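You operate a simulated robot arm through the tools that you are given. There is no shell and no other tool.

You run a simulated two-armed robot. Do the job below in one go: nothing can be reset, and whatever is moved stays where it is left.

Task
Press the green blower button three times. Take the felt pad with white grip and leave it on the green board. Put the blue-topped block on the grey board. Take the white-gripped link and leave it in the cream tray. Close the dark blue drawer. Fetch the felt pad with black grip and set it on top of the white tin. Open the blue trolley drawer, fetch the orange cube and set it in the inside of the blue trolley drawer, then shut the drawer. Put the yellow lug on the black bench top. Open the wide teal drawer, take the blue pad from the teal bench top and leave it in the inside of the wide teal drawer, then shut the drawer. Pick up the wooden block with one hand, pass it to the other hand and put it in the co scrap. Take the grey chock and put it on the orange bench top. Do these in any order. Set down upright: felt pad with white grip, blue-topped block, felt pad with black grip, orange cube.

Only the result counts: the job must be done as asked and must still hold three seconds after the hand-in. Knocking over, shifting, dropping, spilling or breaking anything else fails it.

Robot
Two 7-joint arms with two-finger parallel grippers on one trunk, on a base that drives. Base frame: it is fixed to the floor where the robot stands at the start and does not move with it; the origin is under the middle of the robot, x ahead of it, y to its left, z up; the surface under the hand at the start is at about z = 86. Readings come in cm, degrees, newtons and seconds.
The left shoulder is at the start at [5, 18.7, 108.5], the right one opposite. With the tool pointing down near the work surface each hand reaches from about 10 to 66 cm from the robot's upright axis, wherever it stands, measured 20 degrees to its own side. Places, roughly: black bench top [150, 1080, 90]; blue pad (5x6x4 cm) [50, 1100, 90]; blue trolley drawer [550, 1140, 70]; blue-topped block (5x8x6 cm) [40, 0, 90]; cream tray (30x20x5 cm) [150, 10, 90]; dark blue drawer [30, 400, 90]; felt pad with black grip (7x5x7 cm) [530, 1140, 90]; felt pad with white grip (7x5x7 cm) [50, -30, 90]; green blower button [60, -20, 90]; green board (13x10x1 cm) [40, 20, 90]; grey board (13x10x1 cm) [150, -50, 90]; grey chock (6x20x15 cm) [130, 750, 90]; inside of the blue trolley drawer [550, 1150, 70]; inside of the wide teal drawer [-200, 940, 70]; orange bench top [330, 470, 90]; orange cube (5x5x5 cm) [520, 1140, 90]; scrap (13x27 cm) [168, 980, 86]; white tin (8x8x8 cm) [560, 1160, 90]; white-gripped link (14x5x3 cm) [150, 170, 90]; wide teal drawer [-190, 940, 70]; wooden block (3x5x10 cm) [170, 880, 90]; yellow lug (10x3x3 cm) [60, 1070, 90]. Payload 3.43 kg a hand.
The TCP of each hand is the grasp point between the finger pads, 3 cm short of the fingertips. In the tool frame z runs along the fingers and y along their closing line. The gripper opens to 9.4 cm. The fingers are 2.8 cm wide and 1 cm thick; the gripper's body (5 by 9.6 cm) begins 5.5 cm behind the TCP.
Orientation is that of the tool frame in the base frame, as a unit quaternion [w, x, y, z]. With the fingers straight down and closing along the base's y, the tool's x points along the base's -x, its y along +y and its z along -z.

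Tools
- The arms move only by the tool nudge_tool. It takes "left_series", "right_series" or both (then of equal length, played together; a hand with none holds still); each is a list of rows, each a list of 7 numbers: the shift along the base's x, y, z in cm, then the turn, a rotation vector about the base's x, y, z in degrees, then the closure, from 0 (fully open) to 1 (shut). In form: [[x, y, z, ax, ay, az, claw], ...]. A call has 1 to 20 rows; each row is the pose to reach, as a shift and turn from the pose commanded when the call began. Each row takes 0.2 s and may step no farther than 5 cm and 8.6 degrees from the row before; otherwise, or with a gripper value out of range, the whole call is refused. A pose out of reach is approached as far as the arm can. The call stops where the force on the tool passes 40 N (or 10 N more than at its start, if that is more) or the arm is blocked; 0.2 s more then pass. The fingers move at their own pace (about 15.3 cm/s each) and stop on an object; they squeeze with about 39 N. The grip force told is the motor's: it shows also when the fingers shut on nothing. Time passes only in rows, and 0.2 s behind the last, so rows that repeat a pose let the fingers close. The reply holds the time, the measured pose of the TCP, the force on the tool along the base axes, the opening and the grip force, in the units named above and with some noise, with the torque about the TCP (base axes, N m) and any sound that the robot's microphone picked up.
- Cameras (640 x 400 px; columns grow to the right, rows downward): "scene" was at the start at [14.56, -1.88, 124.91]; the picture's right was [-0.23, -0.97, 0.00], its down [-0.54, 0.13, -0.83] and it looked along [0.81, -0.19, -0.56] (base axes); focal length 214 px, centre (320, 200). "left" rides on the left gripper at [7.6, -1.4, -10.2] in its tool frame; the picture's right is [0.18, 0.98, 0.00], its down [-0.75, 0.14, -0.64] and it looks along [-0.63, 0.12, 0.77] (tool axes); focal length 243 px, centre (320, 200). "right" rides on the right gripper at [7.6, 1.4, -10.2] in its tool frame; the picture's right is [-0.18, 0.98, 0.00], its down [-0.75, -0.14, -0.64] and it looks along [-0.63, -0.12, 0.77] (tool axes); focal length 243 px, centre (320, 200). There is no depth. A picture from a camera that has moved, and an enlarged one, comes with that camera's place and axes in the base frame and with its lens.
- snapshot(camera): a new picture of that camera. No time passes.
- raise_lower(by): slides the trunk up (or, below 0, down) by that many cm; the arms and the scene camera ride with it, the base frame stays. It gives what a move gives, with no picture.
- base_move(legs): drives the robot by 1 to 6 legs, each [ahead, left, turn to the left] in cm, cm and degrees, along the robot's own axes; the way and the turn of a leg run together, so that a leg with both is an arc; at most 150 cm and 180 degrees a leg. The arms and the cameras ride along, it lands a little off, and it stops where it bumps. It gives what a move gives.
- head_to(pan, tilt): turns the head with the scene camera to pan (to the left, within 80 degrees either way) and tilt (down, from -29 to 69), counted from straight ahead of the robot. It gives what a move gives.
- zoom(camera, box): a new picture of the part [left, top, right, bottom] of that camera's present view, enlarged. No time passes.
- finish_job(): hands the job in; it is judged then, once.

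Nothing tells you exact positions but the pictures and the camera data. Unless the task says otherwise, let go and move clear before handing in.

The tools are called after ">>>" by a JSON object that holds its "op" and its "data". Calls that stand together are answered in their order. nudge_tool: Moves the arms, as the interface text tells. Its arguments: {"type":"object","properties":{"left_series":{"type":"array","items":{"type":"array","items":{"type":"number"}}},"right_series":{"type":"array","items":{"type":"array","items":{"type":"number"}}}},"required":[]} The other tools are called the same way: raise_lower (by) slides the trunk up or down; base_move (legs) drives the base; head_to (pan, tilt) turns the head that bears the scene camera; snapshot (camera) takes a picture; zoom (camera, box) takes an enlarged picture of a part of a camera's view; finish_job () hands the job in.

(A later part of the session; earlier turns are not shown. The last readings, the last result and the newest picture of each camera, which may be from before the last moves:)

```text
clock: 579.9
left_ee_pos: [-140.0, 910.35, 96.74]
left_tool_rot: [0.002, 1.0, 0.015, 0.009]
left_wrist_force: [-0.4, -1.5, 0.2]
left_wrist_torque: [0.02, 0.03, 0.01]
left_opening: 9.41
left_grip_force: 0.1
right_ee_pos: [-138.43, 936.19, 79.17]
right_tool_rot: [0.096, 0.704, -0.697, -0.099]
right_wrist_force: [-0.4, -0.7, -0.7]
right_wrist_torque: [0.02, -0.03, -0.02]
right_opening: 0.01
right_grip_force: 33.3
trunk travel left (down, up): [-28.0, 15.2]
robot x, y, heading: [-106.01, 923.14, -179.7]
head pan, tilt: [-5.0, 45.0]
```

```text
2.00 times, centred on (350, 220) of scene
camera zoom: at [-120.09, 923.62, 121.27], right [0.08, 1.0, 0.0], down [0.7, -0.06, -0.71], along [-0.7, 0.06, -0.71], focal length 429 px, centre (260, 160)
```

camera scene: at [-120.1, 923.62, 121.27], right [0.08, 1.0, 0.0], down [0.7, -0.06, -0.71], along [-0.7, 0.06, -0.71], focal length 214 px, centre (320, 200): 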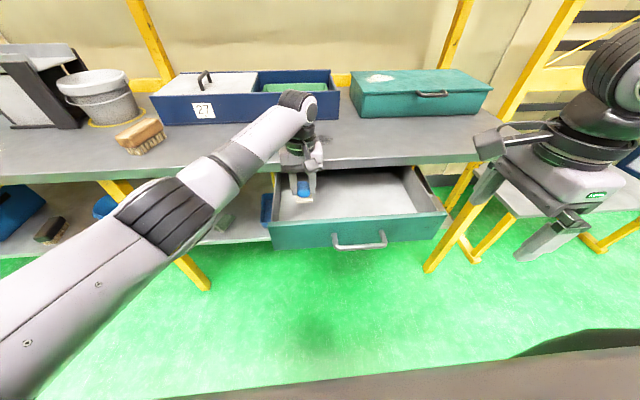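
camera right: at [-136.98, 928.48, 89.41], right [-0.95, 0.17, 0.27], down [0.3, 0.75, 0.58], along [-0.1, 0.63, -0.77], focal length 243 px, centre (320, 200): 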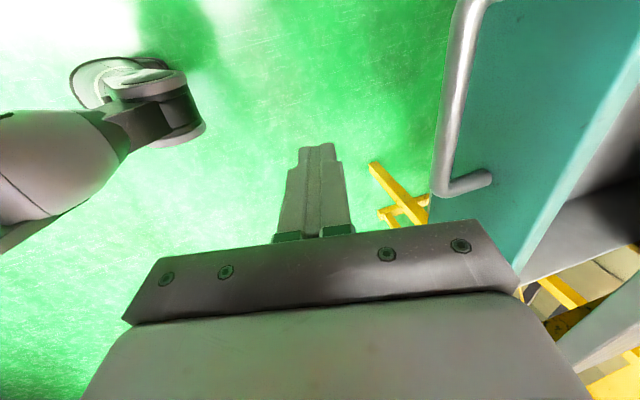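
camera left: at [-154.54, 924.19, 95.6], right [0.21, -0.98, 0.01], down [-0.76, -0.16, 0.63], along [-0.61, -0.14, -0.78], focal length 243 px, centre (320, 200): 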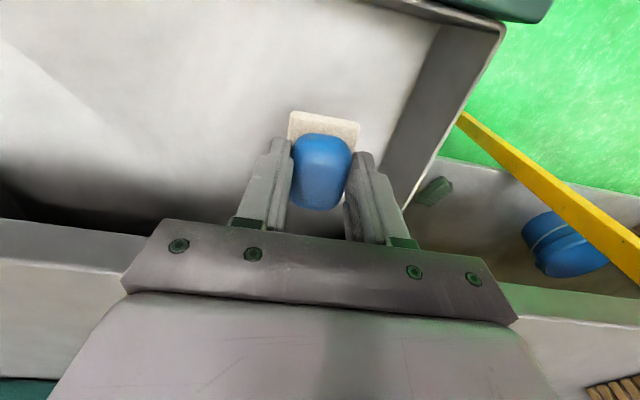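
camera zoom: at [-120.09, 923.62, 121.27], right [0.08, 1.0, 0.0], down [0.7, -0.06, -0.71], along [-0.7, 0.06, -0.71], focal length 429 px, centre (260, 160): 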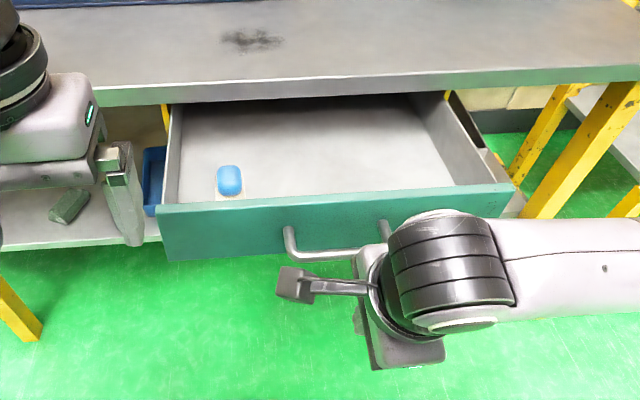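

>>> {"op": "nudge_tool", "data": {"right_series": [[-3, 0, 0, 0, 0, 0, 1], [-6, 0, 0, 0, 0, 0, 1], [-7.5, 0, 0, 0, 0, 0, 1], [-9, 0, 0, 0, 0, 0, 1], [-10.5, 0, 0, 0, 0, 0, 1], [-12, 0, 0, 0, 0, 0, 1], [-13.5, 0, 0, 0, 0, 0, 1], [-15, 0, 0, 0, 0, 0, 1], [-16.5, 0, 0, 0, 0, 0, 1], [-18, 0, 0, 0, 0, 0, 1], [-19.5, 0, 0, 0, 0, 0, 1], [-21, 0, 0, 0, 0, 0, 1], [-22.5, 0, 0, 0, 0, 0, 1], [-24, 0, 0, 0, 0, 0, 1]]}}

>>> {"op": "snapshot", "data": {"camera": "right"}}

>>> {"op": "zoom", "data": {"camera": "scene", "box": [230, 120, 470, 320]}}

```text
clock: 582.9
left_ee_pos: [-139.89, 910.34, 96.61]
left_tool_rot: [0.003, 1.0, 0.015, 0.01]
left_wrist_force: [0.2, 0.2, 0.3]
left_wrist_torque: [0.02, -0.01, -0.02]
left_opening: 9.39
left_grip_force: 0.0
right_ee_pos: [-162.47, 936.23, 79.13]
right_tool_rot: [0.095, 0.703, -0.697, -0.1]
right_wrist_force: [1.0, -0.5, -0.3]
right_wrist_torque: [0.0, -0.01, 0.0]
right_opening: 0.0
right_grip_force: 32.8
trunk travel left (down, up): [-28.0, 15.2]
robot x, y, heading: [-106.4, 922.41, -179.8]
head pan, tilt: [-5.0, 45.0]
```

```text
taken
camera right: at [-161.04, 928.44, 89.47], right [-0.95, 0.18, 0.27], down [0.3, 0.75, 0.58], along [-0.1, 0.63, -0.77], focal length 243 px, centre (320, 200)
```

right: 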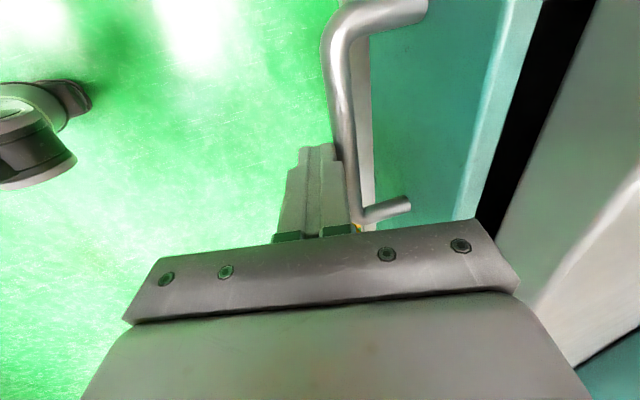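

```text
2.00 times, centred on (350, 220) of scene
camera zoom: at [-120.1, 923.62, 121.27], right [0.08, 1.0, 0.0], down [0.7, -0.06, -0.71], along [-0.7, 0.06, -0.71], focal length 429 px, centre (260, 160)
```

zoom: 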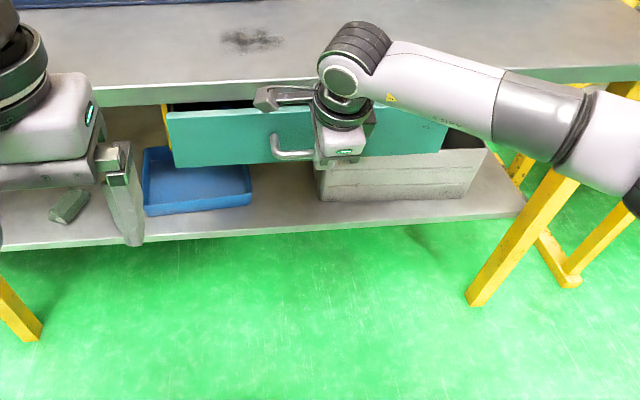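

>>> {"op": "nudge_tool", "data": {"right_series": [[-0.8, 0, 0, 0, 0, 0, 1], [-1.6, 0, 0, 0, 0, 0, 1], [-2.4, 0, 0, 0, 0, 0, 1], [-3.2, 0, 0, 0, 0, 0, 1], [-4.0, 0, 0, 0, 0, 0, 1], [-4.6, 0, 0, 0, 0, 0, 1], [-5.2, 0, 0, 0, 0, 0, 1], [-5.6, 0, 0, 0, 0, 0, 1]]}}

>>> {"op": "snapshot", "data": {"camera": "right"}}

>>> {"op": "zoom", "data": {"camera": "scene", "box": [230, 120, 470, 320]}}

```text
clock: 584.4
left_ee_pos: [-139.91, 910.31, 96.75]
left_tool_rot: [0.003, 1.0, 0.015, 0.009]
left_wrist_force: [0.7, 0.0, -0.2]
left_wrist_torque: [0.0, -0.03, 0.01]
left_opening: 9.4
left_grip_force: 0.1
right_ee_pos: [-166.4, 936.1, 78.98]
right_tool_rot: [0.088, 0.705, -0.698, -0.092]
right_wrist_force: [11.2, 0.4, 3.3]
right_wrist_torque: [0.07, -0.16, -0.14]
right_opening: 0.0
right_grip_force: 32.7
trunk travel left (down, up): [-28.0, 15.2]
robot x, y, heading: [-105.94, 922.48, -179.8]
head pan, tilt: [-5.0, 45.0]
stopped in row 7 (right hand): the force on the tool passed its limit at 47 N (the readings are from after the stop); the commanded pose is now the measured one
```

```text
taken
camera right: at [-165.18, 928.38, 89.24], right [-0.95, 0.17, 0.25], down [0.29, 0.75, 0.59], along [-0.08, 0.64, -0.77], focal length 243 px, centre (320, 200)
```

right: 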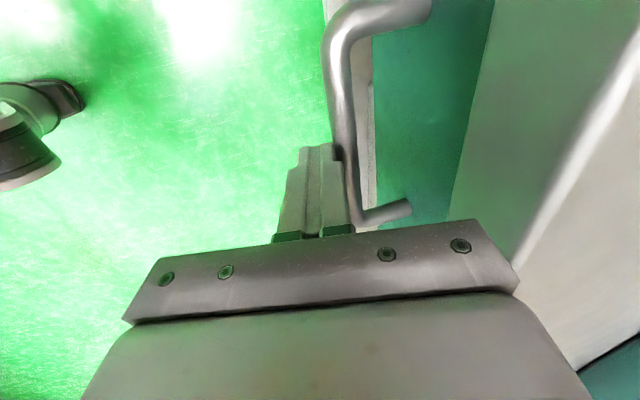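

```text
2.00 times, centred on (350, 220) of scene
camera zoom: at [-119.94, 923.63, 121.28], right [0.08, 1.0, 0.0], down [0.7, -0.06, -0.71], along [-0.71, 0.06, -0.71], focal length 429 px, centre (260, 160)
```

zoom: 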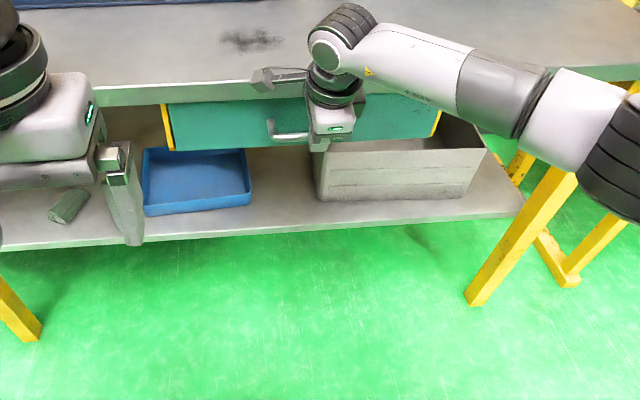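

The drawer is shut. Withdrawing the right hand and returning it to its normal orientation.

>>> {"op": "nudge_tool", "data": {"right_series": [[3, 0, 0, 0, 0, 0, 1], [7, 0, 0, 0, 0, 0, 1], [11, 0, 1, 0, 0, 0, 1], [15, 2, 4, 0, -4, 0, 0.5], [19, 4, 7, 0, -8, 0, 0], [23, 6, 10, 0, -12, 0, 0], [26, 8, 13, 0, -13.5, 0, 0], [27, 10, 17, 0, -13.5, 0, 0], [27, 12, 20, 0, -13.5, 0, 0]]}}

>>> {"op": "nudge_tool", "data": {"right_series": [[0, 0, 0, 0, 0, 8.5, 0], [0, 0, 0, 0, 0, 17, 0], [0, 0, 0, 0, 0, 25.5, 0], [0, 0, 0, 0, 0, 34, 0], [0, 0, 0, 0, 0, 42.5, 0], [0, 0, 0, 0, 0, 51, 0], [0, 0, 0, 0, 0, 59.5, 0], [0, 0, 0, 0, 0, 68, 0], [0, 0, 0, 0, 0, 76.5, 0], [0, 0, 0, 0, 0, 85, 0], [0, 0, 0, 0, 0, 89.5, 0]]}}

>>> {"op": "zoom", "data": {"camera": "scene", "box": [230, 100, 470, 300]}}

```text
refused: row 4 steps farther than a row can; nothing moved
```

```text
clock: 584.7
left_ee_pos: [-139.13, 910.46, 97.08]
left_tool_rot: [0.003, 1.0, 0.014, 0.005]
left_wrist_force: [-0.4, -0.5, 0.6]
left_wrist_torque: [0.01, 0.05, 0.0]
left_opening: 9.39
left_grip_force: 0.1
right_ee_pos: [-164.56, 936.43, 78.48]
right_tool_rot: [0.069, 0.727, -0.679, -0.076]
right_wrist_force: [81.3, 9.6, 16.9]
right_wrist_torque: [0.37, -0.67, -1.29]
right_opening: 4.02
right_grip_force: 0.1
trunk travel left (down, up): [-28.0, 15.2]
robot x, y, heading: [-105.99, 922.97, -179.9]
head pan, tilt: [-5.0, 45.0]
stopped in row 1 (right hand): the force on the tool passed its limit at 50 N (the readings are from after the stop); the commanded pose is now the measured one
```

```text
2.00 times, centred on (350, 200) of scene
camera zoom: at [-119.01, 923.76, 121.43], right [0.09, 1.0, 0.0], down [0.7, -0.06, -0.71], along [-0.71, 0.06, -0.7], focal length 429 px, centre (260, 200)
```

zoom: 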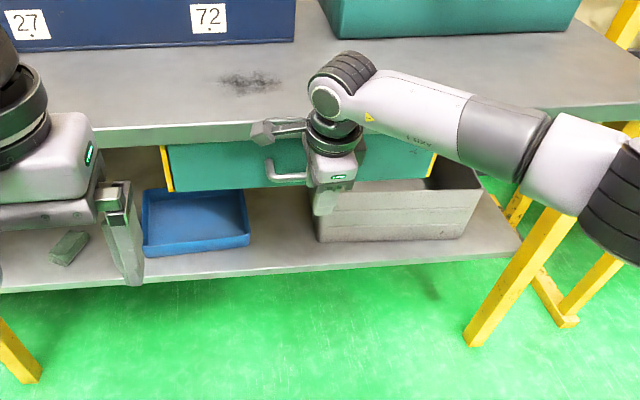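

A queued rotation ran after the retreat was refused and pressed on the handle; it stopped itself. I'll retreat straight back now in small steps.

>>> {"op": "nudge_tool", "data": {"right_series": [[1, 0, 0, 0, 0, 0, 0.6], [3, 0, 0, 0, 0, 0, 0.6], [6, 0, 0, 0, 0, 0, 0.6], [9, 0, 0, 0, 0, 0, 0.6], [12, 0, 1, 0, 0, 0, 0.6], [15, 1, 3, 0, 0, 0, 0.6]]}}

>>> {"op": "zoom", "data": {"camera": "scene", "box": [230, 100, 470, 300]}}

```text
clock: 586.1
left_ee_pos: [-139.83, 910.41, 96.59]
left_tool_rot: [0.003, 1.0, 0.014, 0.009]
left_wrist_force: [0.5, 0.5, -0.2]
left_wrist_torque: [0.01, 0.01, 0.02]
left_opening: 9.37
left_grip_force: 0.1
right_ee_pos: [-151.06, 937.25, 81.45]
right_tool_rot: [0.082, 0.725, -0.679, -0.084]
right_wrist_force: [0.6, -0.2, -0.2]
right_wrist_torque: [-0.01, 0.01, 0.01]
right_opening: 3.75
right_grip_force: 0.1
trunk travel left (down, up): [-28.0, 15.2]
robot x, y, heading: [-106.2, 922.64, -180.0]
head pan, tilt: [-5.0, 45.0]
```

```text
2.00 times, centred on (350, 200) of scene
camera zoom: at [-119.98, 923.67, 121.27], right [0.08, 1.0, 0.0], down [0.7, -0.06, -0.71], along [-0.7, 0.06, -0.71], focal length 429 px, centre (260, 200)
```

zoom: 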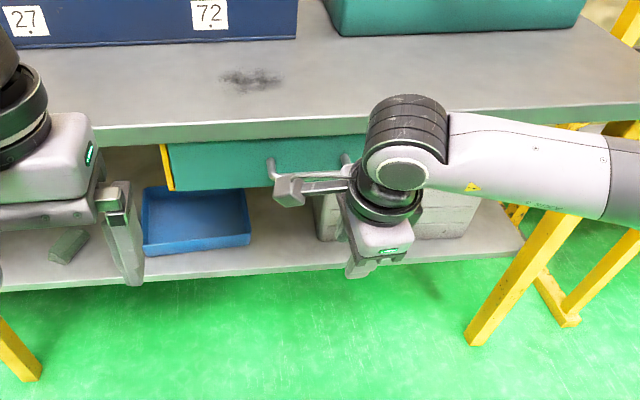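

>>> {"op": "nudge_tool", "data": {"right_series": [[4, 1, 2, 0, -3, 0, 0.5], [8, 2, 4, 0, -6, 0, 0.3], [11, 4, 7, 0, -9, 0, 0], [12, 7, 10, 0, -12, 0, 0], [13, 10, 13, 0, -13.5, 0, 0], [13, 13, 16, 0, -13.5, 0, 0], [13, 14, 18, 0, -13.5, 0, 0]]}}

```text
clock: 587.7
left_ee_pos: [-140.0, 910.41, 96.6]
left_tool_rot: [0.003, 1.0, 0.014, 0.009]
left_wrist_force: [-0.9, -1.0, -0.2]
left_wrist_torque: [0.03, 0.03, 0.01]
left_opening: 9.41
left_grip_force: 0.1
right_ee_pos: [-137.97, 951.3, 99.6]
right_tool_rot: [0.001, 0.731, -0.682, 0.003]
right_wrist_force: [0.3, -0.4, 0.0]
right_wrist_torque: [-0.02, 0.03, 0.01]
right_opening: 9.38
right_grip_force: 0.1
trunk travel left (down, up): [-28.0, 15.2]
robot x, y, heading: [-106.5, 923.07, -179.8]
head pan, tilt: [-5.0, 45.0]
```

>>> {"op": "nudge_tool", "data": {"right_series": [[0, 0, 0, 0, 0, 8.5, 0], [0, 0, 0, 0, 0, 17, 0], [0, 0, 0, 0, 0, 25.5, 0], [0, 0, 0, 0, 0, 34, 0], [0, 0, 0, 0, 0, 42.5, 0], [0, 0, 0, 0, 0, 51, 0], [0, 0, 0, 0, 0, 59.5, 0], [0, 0, 0, 0, 0, 68, 0], [0, 0, 0, 0, 0, 76.5, 0], [0, 0, 0, 0, 0, 85, 0], [0, 0, 0, 0, 0, 86, 0]]}}

>>> {"op": "raise_lower", "data": {"by": 12}}

>>> {"op": "zoom", "data": {"camera": "scene", "box": [200, 60, 520, 300]}}

```text
clock: 590.1
left_ee_pos: [-140.0, 910.36, 96.7]
left_tool_rot: [0.003, 1.0, 0.014, 0.01]
left_wrist_force: [0.2, -0.2, 0.0]
left_wrist_torque: [0.01, -0.01, -0.01]
left_opening: 9.42
left_grip_force: 0.2
right_ee_pos: [-138.03, 951.25, 99.51]
right_tool_rot: [0.0, 1.0, 0.0, 0.002]
right_wrist_force: [0.0, 0.1, -0.6]
right_wrist_torque: [-0.02, -0.01, 0.01]
right_opening: 9.39
right_grip_force: 0.0
trunk travel left (down, up): [-28.0, 15.2]
robot x, y, heading: [-105.84, 922.89, -179.7]
head pan, tilt: [-5.0, 45.0]
```

```text
clock: 591.6
left_ee_pos: [-139.96, 910.4, 108.78]
left_tool_rot: [0.004, 1.0, 0.014, 0.01]
left_wrist_force: [0.5, -0.3, -0.7]
left_wrist_torque: [-0.01, 0.0, -0.01]
left_opening: 9.41
left_grip_force: 0.1
right_ee_pos: [-138.01, 951.22, 111.58]
right_tool_rot: [0.0, 1.0, -0.002, 0.002]
right_wrist_force: [-0.7, -0.6, -1.0]
right_wrist_torque: [0.01, 0.01, 0.0]
right_opening: 9.39
right_grip_force: 0.0
trunk travel left (down, up): [-40.0, 3.2]
robot x, y, heading: [-106.84, 923.01, -179.6]
head pan, tilt: [-5.0, 45.0]
```

```text
1.67 times, centred on (360, 180) of scene
camera zoom: at [-120.01, 923.67, 133.26], right [0.08, 1.0, 0.0], down [0.7, -0.06, -0.71], along [-0.7, 0.06, -0.71], focal length 358 px, centre (253, 233)
```

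zoom: 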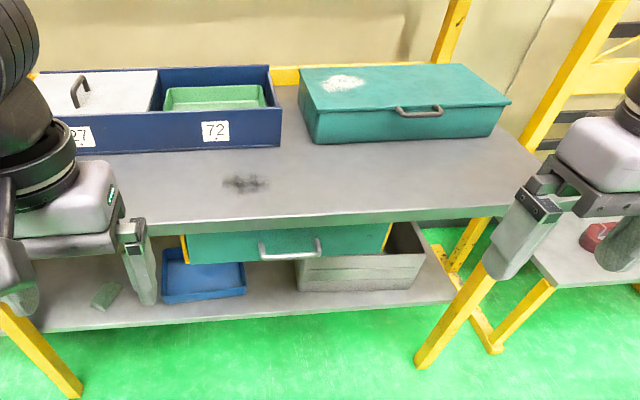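

The drawer is shut and the hands are back to neutral. Now back to the teal bench for the yellow lug.

>>> {"op": "base_move", "data": {"legs": [[-62, 0, 0], [0, 0, -180], [0, 150, 0], [0, 16, 0]]}}

>>> {"op": "head_to", "data": {"pan": 0, "tilt": 30}}

>>> {"op": "snapshot", "data": {"camera": "scene"}}

```text
clock: 616.9
left_ee_pos: [-13.15, 1101.79, 108.6]
left_tool_rot: [-0.01, -0.022, 1.0, 0.002]
left_wrist_force: [-1.0, 0.1, -0.5]
left_wrist_torque: [-0.02, 0.05, 0.01]
left_opening: 9.38
left_grip_force: 0.0
right_ee_pos: [-14.33, 1061.03, 111.57]
right_tool_rot: [-0.002, -0.007, 1.0, -0.001]
right_wrist_force: [0.0, -0.5, -0.1]
right_wrist_torque: [-0.03, 0.02, 0.01]
right_opening: 9.39
right_grip_force: 0.1
trunk travel left (down, up): [-40.0, 3.2]
robot x, y, heading: [-46.65, 1088.64, 1.0]
head pan, tilt: [-5.0, 45.0]
```

```text
clock: 617.7
left_ee_pos: [-13.22, 1101.91, 108.72]
left_tool_rot: [-0.01, -0.022, 1.0, 0.003]
left_wrist_force: [0.2, 0.1, 0.1]
left_wrist_torque: [0.01, 0.03, 0.0]
left_opening: 9.42
left_grip_force: 0.0
right_ee_pos: [-14.42, 1060.92, 111.58]
right_tool_rot: [-0.002, -0.006, 1.0, 0.001]
right_wrist_force: [0.2, 0.2, 0.8]
right_wrist_torque: [0.01, 0.0, 0.0]
right_opening: 9.39
right_grip_force: 0.1
trunk travel left (down, up): [-40.0, 3.2]
robot x, y, heading: [-46.45, 1088.93, 1.2]
head pan, tilt: [0.0, 30.0]
```

```text
taken
camera scene: at [-31.69, 1089.32, 135.52], right [0.02, -1.0, 0.0], down [-0.5, -0.01, -0.87], along [0.87, 0.02, -0.5], focal length 214 px, centre (320, 200)
```

scene: 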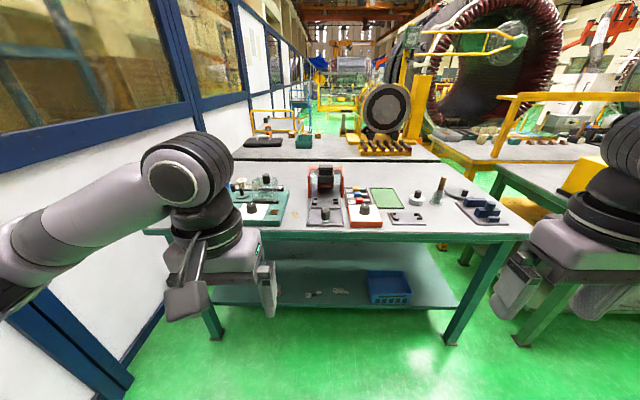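

>>> {"op": "base_move", "data": {"legs": [[46, 0, -1]]}}

>>> {"op": "nudge_tool", "data": {"right_series": [[4, 2, 0, 0, 0, 0, 0.3], [8, 4, 0, 0, 0, 0, 0.5], [12, 6, -2, 0, 0, 0, 0.5], [14, 8, -4, 0, 0, 0, 0.5], [16, 10, -5, 0, 0, 0, 0.5], [16, 11, -5, 0, 0, 0, 0.5]]}}

>>> {"op": "head_to", "data": {"pan": 0, "tilt": 38}}

>>> {"op": "snapshot", "data": {"camera": "scene"}}

>>> {"op": "snapshot", "data": {"camera": "right"}}

```text
clock: 620.5
left_ee_pos: [33.52, 1101.81, 108.59]
left_tool_rot: [-0.01, -0.013, 1.0, 0.004]
left_wrist_force: [-0.6, 0.0, 0.2]
left_wrist_torque: [0.0, 0.01, 0.01]
left_opening: 9.41
left_grip_force: 0.1
right_ee_pos: [31.64, 1061.09, 111.57]
right_tool_rot: [-0.003, 0.001, 1.0, -0.001]
right_wrist_force: [-0.4, -0.3, -0.1]
right_wrist_torque: [0.03, 0.01, 0.04]
right_opening: 9.41
right_grip_force: 0.1
trunk travel left (down, up): [-40.0, 3.2]
robot x, y, heading: [-0.12, 1089.19, 0.4]
head pan, tilt: [0.0, 30.0]
```

```text
clock: 621.9
left_ee_pos: [33.44, 1101.87, 108.62]
left_tool_rot: [-0.009, -0.013, 1.0, 0.004]
left_wrist_force: [-0.3, 1.1, 0.1]
left_wrist_torque: [0.01, 0.05, 0.0]
left_opening: 9.4
left_grip_force: 0.1
right_ee_pos: [47.62, 1072.0, 106.49]
right_tool_rot: [-0.002, 0.001, 1.0, -0.001]
right_wrist_force: [-0.5, -0.5, 0.1]
right_wrist_torque: [0.02, -0.02, -0.01]
right_opening: 4.69
right_grip_force: 0.0
trunk travel left (down, up): [-40.0, 3.2]
robot x, y, heading: [-0.11, 1089.2, 0.3]
head pan, tilt: [0.0, 30.0]
```

```text
clock: 622.6
left_ee_pos: [33.52, 1101.87, 108.61]
left_tool_rot: [-0.009, -0.014, 1.0, 0.004]
left_wrist_force: [0.3, 0.3, 0.7]
left_wrist_torque: [0.01, 0.0, 0.02]
left_opening: 9.41
left_grip_force: 0.1
right_ee_pos: [47.7, 1072.05, 106.49]
right_tool_rot: [-0.002, 0.0, 1.0, 0.0]
right_wrist_force: [0.3, 0.1, 0.3]
right_wrist_torque: [-0.02, 0.02, 0.0]
right_opening: 4.68
right_grip_force: 0.1
trunk travel left (down, up): [-40.0, 3.2]
robot x, y, heading: [-0.19, 1090.0, 0.1]
head pan, tilt: [0.0, 38.0]
```

```text
taken
camera scene: at [14.3, 1089.71, 134.3], right [0.01, -1.0, 0.0], down [-0.62, 0.0, -0.79], along [0.79, 0.0, -0.62], focal length 214 px, centre (320, 200)
```

scene: 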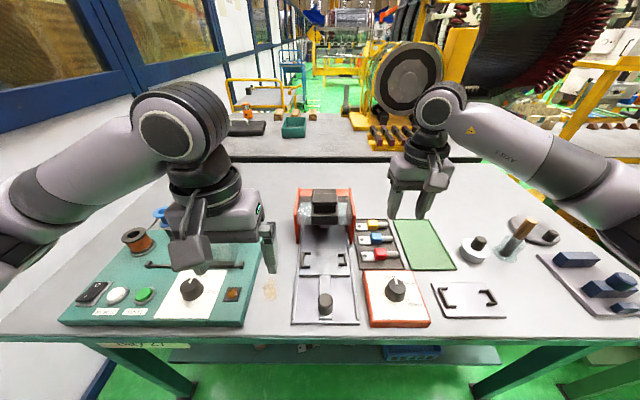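

```text
taken
camera right: at [40.01, 1073.42, 116.95], right [0.19, 0.98, 0.0], down [0.76, -0.14, 0.64], along [0.63, -0.12, -0.77], focal length 243 px, centre (320, 200)
```

right: 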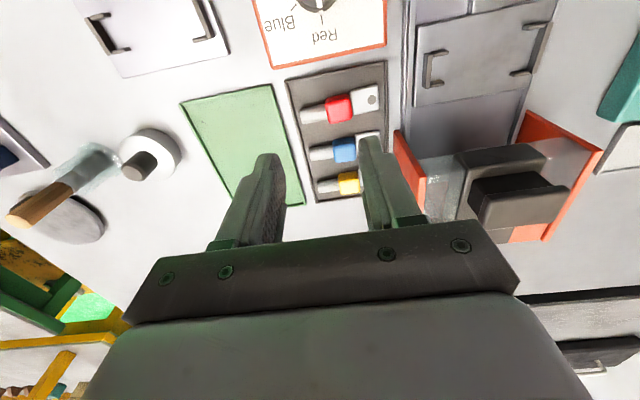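

>>> {"op": "zoom", "data": {"camera": "right", "box": [270, 60, 430, 220]}}

>>> {"op": "zoom", "data": {"camera": "scene", "box": [330, 200, 430, 290]}}

```text
2.50 times, centred on (350, 140) of right
camera zoom: at [40.01, 1073.42, 116.95], right [0.19, 0.98, 0.0], down [0.76, -0.14, 0.64], along [0.63, -0.12, -0.77], focal length 606 px, centre (245, 350)
```

zoom: 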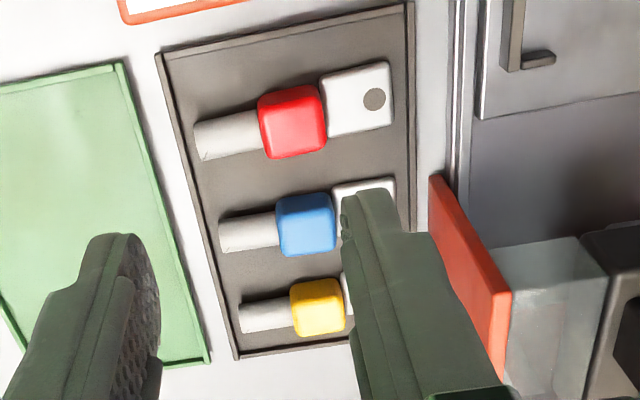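

```text
4.44 times, centred on (380, 245) of scene
camera zoom: at [14.3, 1089.71, 134.3], right [0.01, -1.0, 0.0], down [-0.62, 0.0, -0.79], along [0.79, 0.0, -0.62], focal length 953 px, centre (53, 0)
```

zoom: 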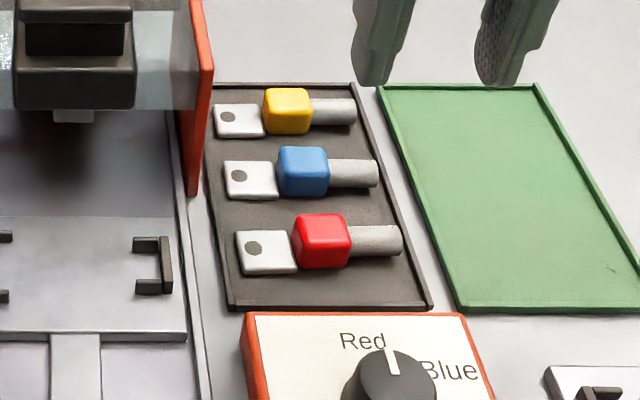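

The yellow lug's 3 cm grip block is at about [61.1, 1073.8], with the blue lug 5.8 cm in front and a tall red wall at y≈1080. I'll turn the right hand so it closes along x and lean it away from that wall.

>>> {"op": "base_move", "data": {"legs": [[3, 0, 0]]}}

>>> {"op": "nudge_tool", "data": {"right_series": [[0, 0, 0, 0, 0, -8.5, 0.5], [0, 0, 0, 0, 0, -17, 0.5], [0, 0, 0, 0, 0, -25.5, 0.5], [0, 0, 0, 0, 0, -34, 0.5], [0, 0, 0, 0, 0, -42.5, 0.5], [0, 0, 0, 0, 0, -51, 0.5], [0, 0, 0, 0, 0, -59.5, 0.5], [0, 0, 0, 0, 0, -68, 0.5], [0, 0, 0, 0, 0, -76.5, 0.5], [0, 0, 0, 0, 0, -85, 0.5], [0, 0, 0, 0, 0, -90, 0.5]]}}

>>> {"op": "nudge_tool", "data": {"right_series": [[0, -1, 0, 7, 0, 0, 0.5], [0, -1, 0, 14, 0, 0, 0.5], [0, -1, 0, 21, 0, 0, 0.5], [0, -1, 0, 28, 0, 0, 0.5], [0, -1, 0, 28, 0, 0, 0.5]]}}

>>> {"op": "snapshot", "data": {"camera": "right"}}

>>> {"op": "snapshot", "data": {"camera": "scene"}}

```text
clock: 623.4
left_ee_pos: [36.46, 1101.91, 108.57]
left_tool_rot: [-0.01, -0.016, 1.0, 0.003]
left_wrist_force: [0.5, -0.4, 0.1]
left_wrist_torque: [0.0, 0.01, 0.02]
left_opening: 9.41
left_grip_force: 0.2
right_ee_pos: [50.62, 1072.14, 106.44]
right_tool_rot: [-0.003, 0.001, 1.0, 0.0]
right_wrist_force: [0.5, -0.2, -0.8]
right_wrist_torque: [-0.04, 0.03, -0.02]
right_opening: 4.69
right_grip_force: 0.1
trunk travel left (down, up): [-40.0, 3.2]
robot x, y, heading: [2.8, 1089.17, 0.3]
head pan, tilt: [0.0, 38.0]
```

```text
clock: 625.8
left_ee_pos: [36.43, 1101.87, 108.73]
left_tool_rot: [-0.01, -0.015, 1.0, 0.003]
left_wrist_force: [0.8, 0.4, 0.0]
left_wrist_torque: [0.01, 0.0, 0.03]
left_opening: 9.42
left_grip_force: 0.1
right_ee_pos: [50.46, 1072.05, 106.64]
right_tool_rot: [-0.001, 0.709, 0.705, 0.002]
right_wrist_force: [-0.1, -0.3, -0.1]
right_wrist_torque: [0.0, 0.0, 0.02]
right_opening: 4.71
right_grip_force: 0.1
trunk travel left (down, up): [-40.0, 3.2]
robot x, y, heading: [3.0, 1089.51, 0.4]
head pan, tilt: [0.0, 38.0]
```

```text
clock: 627.0
left_ee_pos: [36.43, 1101.97, 108.6]
left_tool_rot: [-0.01, -0.015, 1.0, 0.003]
left_wrist_force: [-0.8, -0.2, 0.5]
left_wrist_torque: [-0.01, 0.0, 0.0]
left_opening: 9.41
left_grip_force: 0.1
right_ee_pos: [50.58, 1071.13, 106.57]
right_tool_rot: [-0.174, 0.686, 0.685, 0.173]
right_wrist_force: [-1.0, -0.4, -0.7]
right_wrist_torque: [0.02, 0.0, 0.04]
right_opening: 4.68
right_grip_force: 0.0
trunk travel left (down, up): [-40.0, 3.2]
robot x, y, heading: [2.82, 1089.59, 0.2]
head pan, tilt: [0.0, 38.0]
```

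```text
taken
camera right: at [52.02, 1072.85, 119.32], right [0.98, -0.16, -0.09], down [-0.14, -0.97, 0.21], along [-0.12, -0.19, -0.97], focal length 243 px, centre (320, 200)
```

right: 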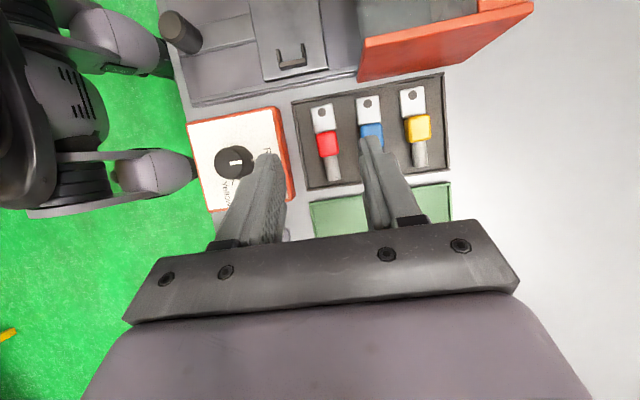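

```text
taken
camera scene: at [17.3, 1089.74, 134.3], right [0.01, -1.0, 0.0], down [-0.62, 0.0, -0.79], along [0.79, 0.0, -0.62], focal length 214 px, centre (320, 200)
```

scene: 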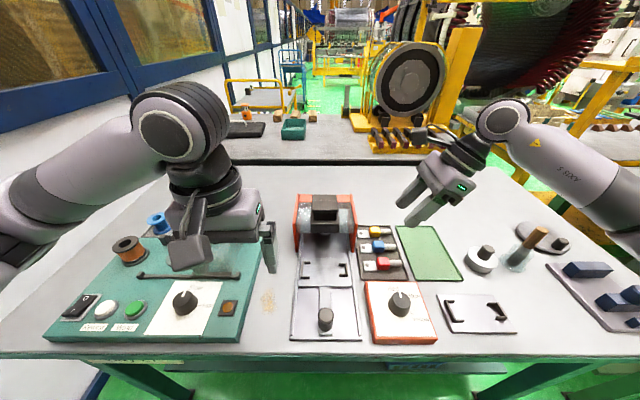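

The view straight down shows the yellow lug clearly at [61.2, 1073.9]. Moving above it and then down.

>>> {"op": "nudge_tool", "data": {"right_series": [[4, 0.7, -2, 0, 0, 0, 0.5], [8, 1.4, -4, 0, 0, 0, 0.5], [10.6, 2, -7, 0, 0, 0, 0.5], [10.6, 2, -10, 0, 0, 0, 0.5], [10.6, 2, -10, 0, 0, 0, 0.5]]}}

>>> {"op": "snapshot", "data": {"camera": "right"}}

>>> {"op": "zoom", "data": {"camera": "scene", "box": [330, 130, 490, 290]}}

```text
clock: 628.2
left_ee_pos: [36.53, 1101.94, 108.56]
left_tool_rot: [-0.01, -0.014, 1.0, 0.004]
left_wrist_force: [-0.4, 0.2, -0.3]
left_wrist_torque: [0.04, 0.02, 0.02]
left_opening: 9.43
left_grip_force: 0.1
right_ee_pos: [61.22, 1073.0, 96.46]
right_tool_rot: [-0.174, 0.686, 0.685, 0.172]
right_wrist_force: [-0.3, 0.2, -0.5]
right_wrist_torque: [0.0, 0.05, 0.0]
right_opening: 4.69
right_grip_force: 0.1
trunk travel left (down, up): [-40.0, 3.2]
robot x, y, heading: [2.77, 1089.19, 0.4]
head pan, tilt: [0.0, 38.0]
```

```text
taken
camera right: at [62.62, 1074.79, 109.21], right [0.98, -0.16, -0.09], down [-0.14, -0.97, 0.21], along [-0.12, -0.19, -0.97], focal length 243 px, centre (320, 200)
```

right: 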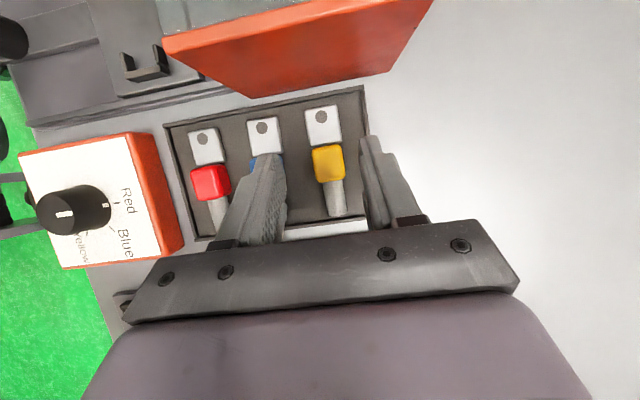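

```text
2.50 times, centred on (410, 210) of scene
camera zoom: at [17.29, 1089.74, 134.3], right [0.01, -1.0, 0.0], down [-0.62, 0.0, -0.79], along [0.79, 0.0, -0.62], focal length 536 px, centre (95, 175)
```

zoom: 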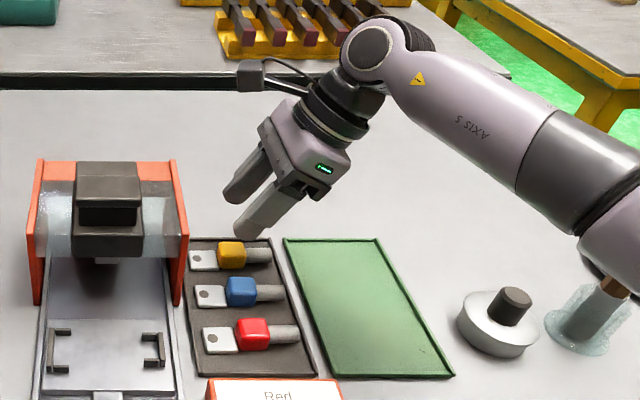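

>>> {"op": "nudge_tool", "data": {"right_series": [[0, 0.1, -2, 0, 0, 0, 0.5], [0, 0.1, -4, 0, 0, 0, 0.5], [0, 0.1, -5.4, 0, 0, 0, 0.5], [0, 0.1, -6, 0, 0, 0, 0.5], [0, 0.1, -6, 0, 0, 0, 0.5]]}}

>>> {"op": "snapshot", "data": {"camera": "right"}}

>>> {"op": "zoom", "data": {"camera": "scene", "box": [340, 160, 460, 280]}}

```text
clock: 629.4
left_ee_pos: [36.42, 1101.9, 108.7]
left_tool_rot: [-0.01, -0.014, 1.0, 0.004]
left_wrist_force: [0.6, 0.5, 0.5]
left_wrist_torque: [-0.01, 0.02, 0.01]
left_opening: 9.39
left_grip_force: 0.0
right_ee_pos: [61.27, 1073.11, 90.46]
right_tool_rot: [-0.172, 0.687, 0.685, 0.173]
right_wrist_force: [-0.6, -0.1, 0.2]
right_wrist_torque: [0.0, 0.01, -0.03]
right_opening: 4.72
right_grip_force: 0.0
trunk travel left (down, up): [-40.0, 3.2]
robot x, y, heading: [3.16, 1089.72, 0.5]
head pan, tilt: [0.0, 38.0]
```

```text
taken
camera right: at [62.65, 1074.94, 103.23], right [0.98, -0.16, -0.09], down [-0.14, -0.97, 0.21], along [-0.12, -0.19, -0.97], focal length 243 px, centre (320, 200)
```

right: 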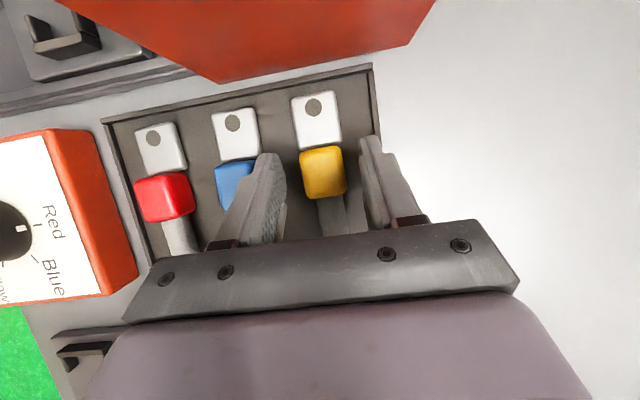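

```text
3.33 times, centred on (400, 220) of scene
camera zoom: at [17.3, 1089.73, 134.3], right [0.01, -1.0, 0.0], down [-0.62, 0.0, -0.79], along [0.79, 0.0, -0.62], focal length 715 px, centre (53, 133)
```

zoom: 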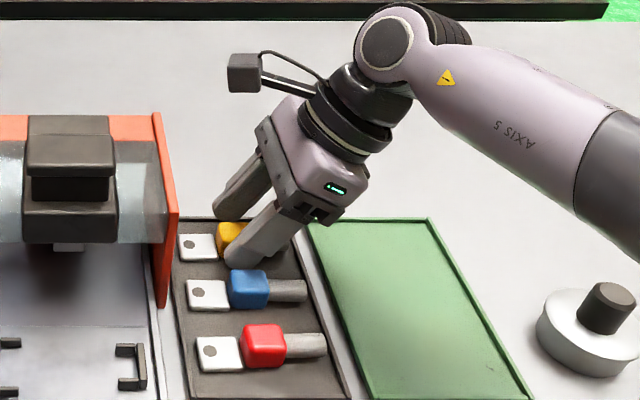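

Fingers straddle the yellow block cleanly. Closing and lifting slowly.

>>> {"op": "nudge_tool", "data": {"right_series": [[0, 0, 0, 0, 0, 0, 0.6], [0, 0, 0, 0, 0, 0, 0.7], [0, 0, 0, 0, 0, 0, 1], [0, 0, 0, 0, 0, 0, 1], [0, 0, 0, 0, 0, 0, 1], [0, -0.3, 1, 0, 0, 0, 1], [0, -0.8, 3, 0, 0, 0, 1], [0, -1.5, 6, 0, 0, 0, 1], [0, -2.5, 10, 0, 0, 0, 1], [-2, -4, 14, 0, 0, 0, 1], [-5, -5, 17, 0, 0, 0, 1]]}}

>>> {"op": "snapshot", "data": {"camera": "right"}}

>>> {"op": "zoom", "data": {"camera": "scene", "box": [340, 130, 460, 290]}}

```text
clock: 631.8
left_ee_pos: [36.35, 1101.96, 108.67]
left_tool_rot: [-0.008, -0.015, 1.0, 0.003]
left_wrist_force: [0.0, 1.0, -0.2]
left_wrist_torque: [0.01, -0.03, 0.0]
left_opening: 9.39
left_grip_force: 0.0
right_ee_pos: [56.29, 1068.08, 107.66]
right_tool_rot: [-0.174, 0.686, 0.685, 0.172]
right_wrist_force: [1.1, 0.0, -0.3]
right_wrist_torque: [-0.01, -0.03, 0.0]
right_opening: 2.5
right_grip_force: 39.0
trunk travel left (down, up): [-40.0, 3.2]
robot x, y, heading: [2.38, 1089.53, 0.3]
head pan, tilt: [0.0, 38.0]
```

```text
taken
camera right: at [57.54, 1069.94, 120.47], right [0.98, -0.16, -0.09], down [-0.14, -0.97, 0.21], along [-0.12, -0.19, -0.97], focal length 243 px, centre (320, 200)
```

right: 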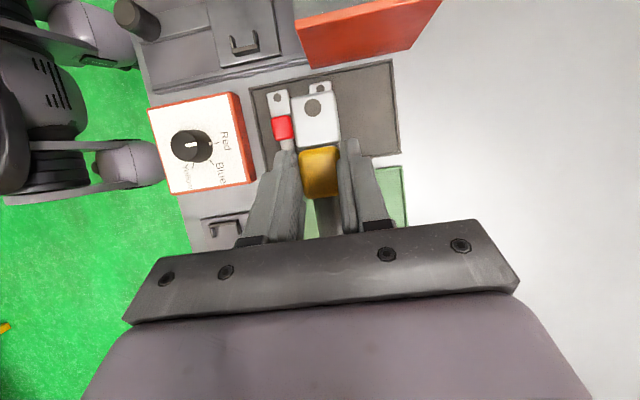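

```text
2.50 times, centred on (400, 210) of scene
camera zoom: at [17.25, 1089.71, 134.3], right [0.01, -1.0, 0.0], down [-0.62, 0.0, -0.79], along [0.79, 0.0, -0.62], focal length 536 px, centre (120, 175)
```

zoom: 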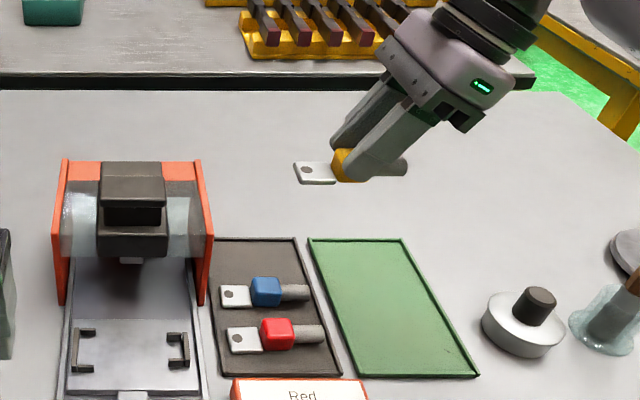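

The lug is in the right hand; the blue and red ones are untouched. Now the long way round to the east side: back out, down the west aisle, along the walkway, and up the east aisle.

>>> {"op": "nudge_tool", "data": {"right_series": [[-4, 0, 1, 0, 0, 0, 1], [-8, 0, 2, 0, 0, 0, 1], [-12, 0, 3, 0, 0, 0, 1], [-15, 0, 3, 0, 0, 0, 1]]}}

>>> {"op": "base_move", "data": {"legs": [[-48, 0, 0], [0, 0, -90], [150, 0, 0], [150, 0, 0], [150, 0, 0], [33, 0, 0]]}}

>>> {"op": "head_to", "data": {"pan": 0, "tilt": 15}}

>>> {"op": "snapshot", "data": {"camera": "scene"}}

```text
clock: 632.8
left_ee_pos: [36.32, 1101.95, 108.76]
left_tool_rot: [-0.01, -0.015, 1.0, 0.003]
left_wrist_force: [-0.8, 1.3, -0.3]
left_wrist_torque: [-0.01, -0.02, 0.01]
left_opening: 9.39
left_grip_force: 0.0
right_ee_pos: [41.23, 1068.01, 110.6]
right_tool_rot: [-0.172, 0.687, 0.684, 0.173]
right_wrist_force: [-0.4, 0.1, -0.8]
right_wrist_torque: [0.01, -0.01, -0.01]
right_opening: 2.51
right_grip_force: 38.4
trunk travel left (down, up): [-40.0, 3.2]
robot x, y, heading: [3.29, 1089.56, 0.3]
head pan, tilt: [0.0, 38.0]
```

```text
clock: 662.4
left_ee_pos: [-19.98, 570.06, 108.73]
left_tool_rot: [-0.004, 0.69, 0.724, 0.009]
left_wrist_force: [-0.6, -0.3, -0.5]
left_wrist_torque: [0.03, -0.02, 0.06]
left_opening: 9.39
left_grip_force: 0.1
right_ee_pos: [-53.8, 564.65, 110.73]
right_tool_rot: [-0.003, 0.97, 0.007, 0.245]
right_wrist_force: [-0.3, -0.9, -1.5]
right_wrist_torque: [0.02, 0.0, 0.03]
right_opening: 2.47
right_grip_force: 39.6
trunk travel left (down, up): [-40.0, 3.2]
robot x, y, heading: [-32.89, 603.62, -88.9]
head pan, tilt: [0.0, 38.0]
```

```text
clock: 663.3
left_ee_pos: [-19.96, 569.99, 108.7]
left_tool_rot: [-0.005, 0.691, 0.723, 0.009]
left_wrist_force: [0.3, -0.9, -0.3]
left_wrist_torque: [0.03, 0.0, 0.03]
left_opening: 9.41
left_grip_force: 0.0
right_ee_pos: [-53.69, 564.64, 110.59]
right_tool_rot: [-0.003, 0.97, 0.008, 0.244]
right_wrist_force: [-0.9, -0.5, -1.1]
right_wrist_torque: [-0.01, 0.01, 0.02]
right_opening: 2.5
right_grip_force: 38.8
trunk travel left (down, up): [-40.0, 3.2]
robot x, y, heading: [-33.25, 604.13, -88.8]
head pan, tilt: [0.0, 15.0]
```

```text
taken
camera scene: at [-32.54, 588.53, 137.94], right [-1.0, -0.02, 0.0], down [-0.01, 0.26, -0.97], along [0.02, -0.97, -0.26], focal length 214 px, centre (320, 200)
```

scene: 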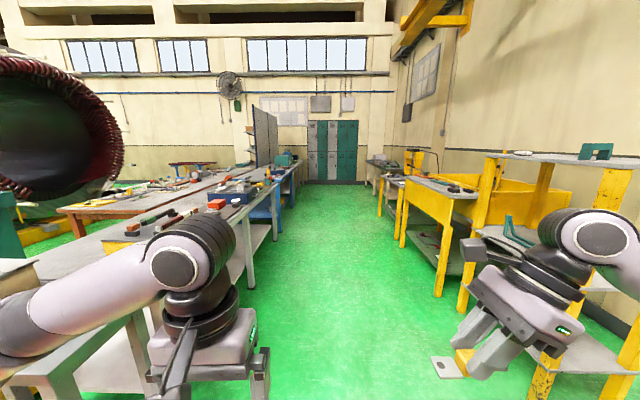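

>>> {"op": "base_move", "data": {"legs": [[0, 0, 88.9], [150, 0, 0], [120, 0, 0], [0, 0, 90], [150, 0, 0], [150, 0, 0]]}}

>>> {"op": "base_move", "data": {"legs": [[150, 0, 0]]}}

>>> {"op": "head_to", "data": {"pan": 40, "tilt": 22}}

>>> {"op": "snapshot", "data": {"camera": "scene"}}

```text
clock: 698.1
left_ee_pos: [221.28, 938.48, 108.52]
left_tool_rot: [0.009, 0.72, -0.694, 0.004]
left_wrist_force: [0.9, 0.0, 0.6]
left_wrist_torque: [-0.02, -0.01, 0.01]
left_opening: 9.36
left_grip_force: 0.1
right_ee_pos: [255.17, 943.71, 110.73]
right_tool_rot: [-0.245, -0.003, 0.97, -0.002]
right_wrist_force: [0.2, 1.0, -1.1]
right_wrist_torque: [-0.01, 0.01, -0.01]
right_opening: 2.5
right_grip_force: 39.0
trunk travel left (down, up): [-40.0, 3.2]
robot x, y, heading: [234.11, 904.85, 90.7]
head pan, tilt: [0.0, 15.0]
```

```text
clock: 705.5
left_ee_pos: [218.71, 1087.85, 108.76]
left_tool_rot: [0.009, 0.722, -0.692, 0.004]
left_wrist_force: [-0.3, -0.2, 0.2]
left_wrist_torque: [-0.03, -0.01, 0.0]
left_opening: 9.39
left_grip_force: 0.0
right_ee_pos: [252.47, 1093.08, 110.63]
right_tool_rot: [-0.245, -0.005, 0.97, -0.002]
right_wrist_force: [-0.2, 0.5, -0.6]
right_wrist_torque: [-0.01, 0.03, -0.04]
right_opening: 2.51
right_grip_force: 39.1
trunk travel left (down, up): [-40.0, 3.2]
robot x, y, heading: [231.53, 1054.51, 91.4]
head pan, tilt: [0.0, 15.0]
```

```text
clock: 706.5
left_ee_pos: [218.68, 1087.8, 108.7]
left_tool_rot: [0.01, 0.722, -0.692, 0.005]
left_wrist_force: [0.2, 0.4, 0.4]
left_wrist_torque: [0.0, -0.01, 0.06]
left_opening: 9.42
left_grip_force: 0.1
right_ee_pos: [252.54, 1093.19, 110.62]
right_tool_rot: [-0.245, -0.005, 0.97, -0.002]
right_wrist_force: [0.3, 0.0, -1.6]
right_wrist_torque: [0.01, 0.02, 0.0]
right_opening: 2.5
right_grip_force: 39.2
trunk travel left (down, up): [-40.0, 3.2]
robot x, y, heading: [231.74, 1054.21, 91.2]
head pan, tilt: [40.0, 22.0]
```

```text
taken
camera scene: at [225.51, 1067.34, 136.81], right [0.75, 0.66, 0.0], down [0.25, -0.28, -0.93], along [-0.61, 0.7, -0.37], focal length 214 px, centre (320, 200)
```

scene: 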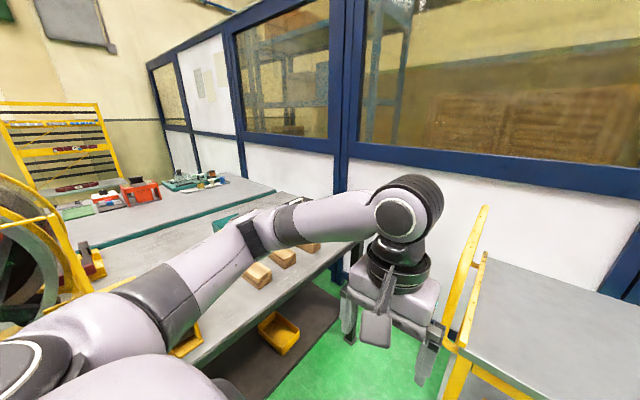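

I'm beside the black bench, whose motor rig stands at its south part. I'll turn to face it and look for free space.

>>> {"op": "base_move", "data": {"legs": [[0, -6, 0], [0, 0, 88.7]]}}

>>> {"op": "head_to", "data": {"pan": -15, "tilt": 32}}

>>> {"op": "snapshot", "data": {"camera": "scene"}}

```text
clock: 711.5
left_ee_pos: [203.71, 1042.1, 108.65]
left_tool_rot: [0.003, 1.0, 0.011, 0.009]
left_wrist_force: [-0.1, 1.1, -0.6]
left_wrist_torque: [0.02, -0.01, 0.0]
left_opening: 9.4
left_grip_force: 0.0
right_ee_pos: [199.25, 1076.19, 110.59]
right_tool_rot: [-0.173, -0.683, 0.688, -0.173]
right_wrist_force: [-0.1, 0.8, 0.1]
right_wrist_torque: [0.01, -0.02, -0.02]
right_opening: 2.51
right_grip_force: 38.9
trunk travel left (down, up): [-40.0, 3.2]
robot x, y, heading: [237.57, 1054.25, 179.6]
head pan, tilt: [40.0, 22.0]
```

```text
clock: 712.8
left_ee_pos: [203.89, 1042.24, 108.75]
left_tool_rot: [0.003, 1.0, 0.011, 0.009]
left_wrist_force: [-0.7, 0.2, 0.3]
left_wrist_torque: [-0.01, -0.01, -0.01]
left_opening: 9.41
left_grip_force: 0.1
right_ee_pos: [199.34, 1076.17, 110.6]
right_tool_rot: [-0.174, -0.683, 0.689, -0.172]
right_wrist_force: [-0.2, 0.4, -0.7]
right_wrist_torque: [0.01, 0.02, 0.0]
right_opening: 2.51
right_grip_force: 39.1
trunk travel left (down, up): [-40.0, 3.2]
robot x, y, heading: [237.76, 1054.11, 179.7]
head pan, tilt: [-15.0, 32.0]
```

```text
taken
camera scene: at [223.21, 1056.94, 135.22], right [0.26, 0.97, 0.0], down [0.51, -0.14, -0.85], along [-0.82, 0.22, -0.53], focal length 214 px, centre (320, 200)
```

scene: 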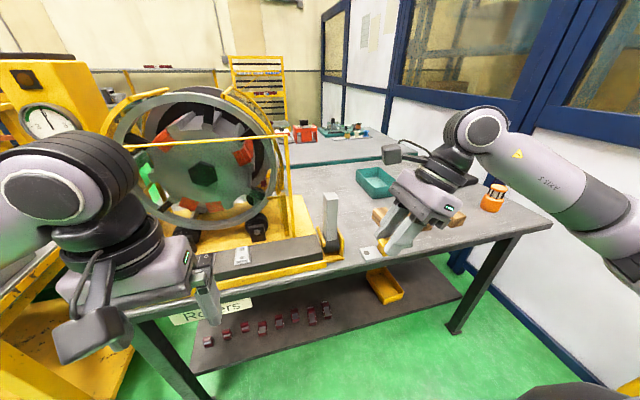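

>>> {"op": "zoom", "data": {"camera": "scene", "box": [280, 130, 560, 300]}}

```text
2.29 times, centred on (420, 215) of scene
camera zoom: at [223.21, 1056.94, 135.22], right [0.26, 0.97, 0.0], down [0.51, -0.14, -0.85], along [-0.82, 0.22, -0.53], focal length 490 px, centre (91, 166)
```

zoom: 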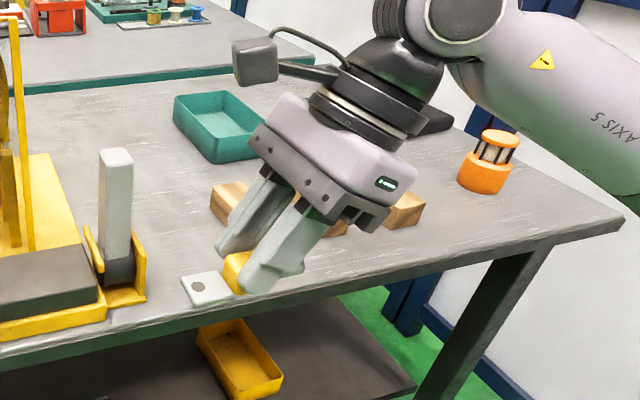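

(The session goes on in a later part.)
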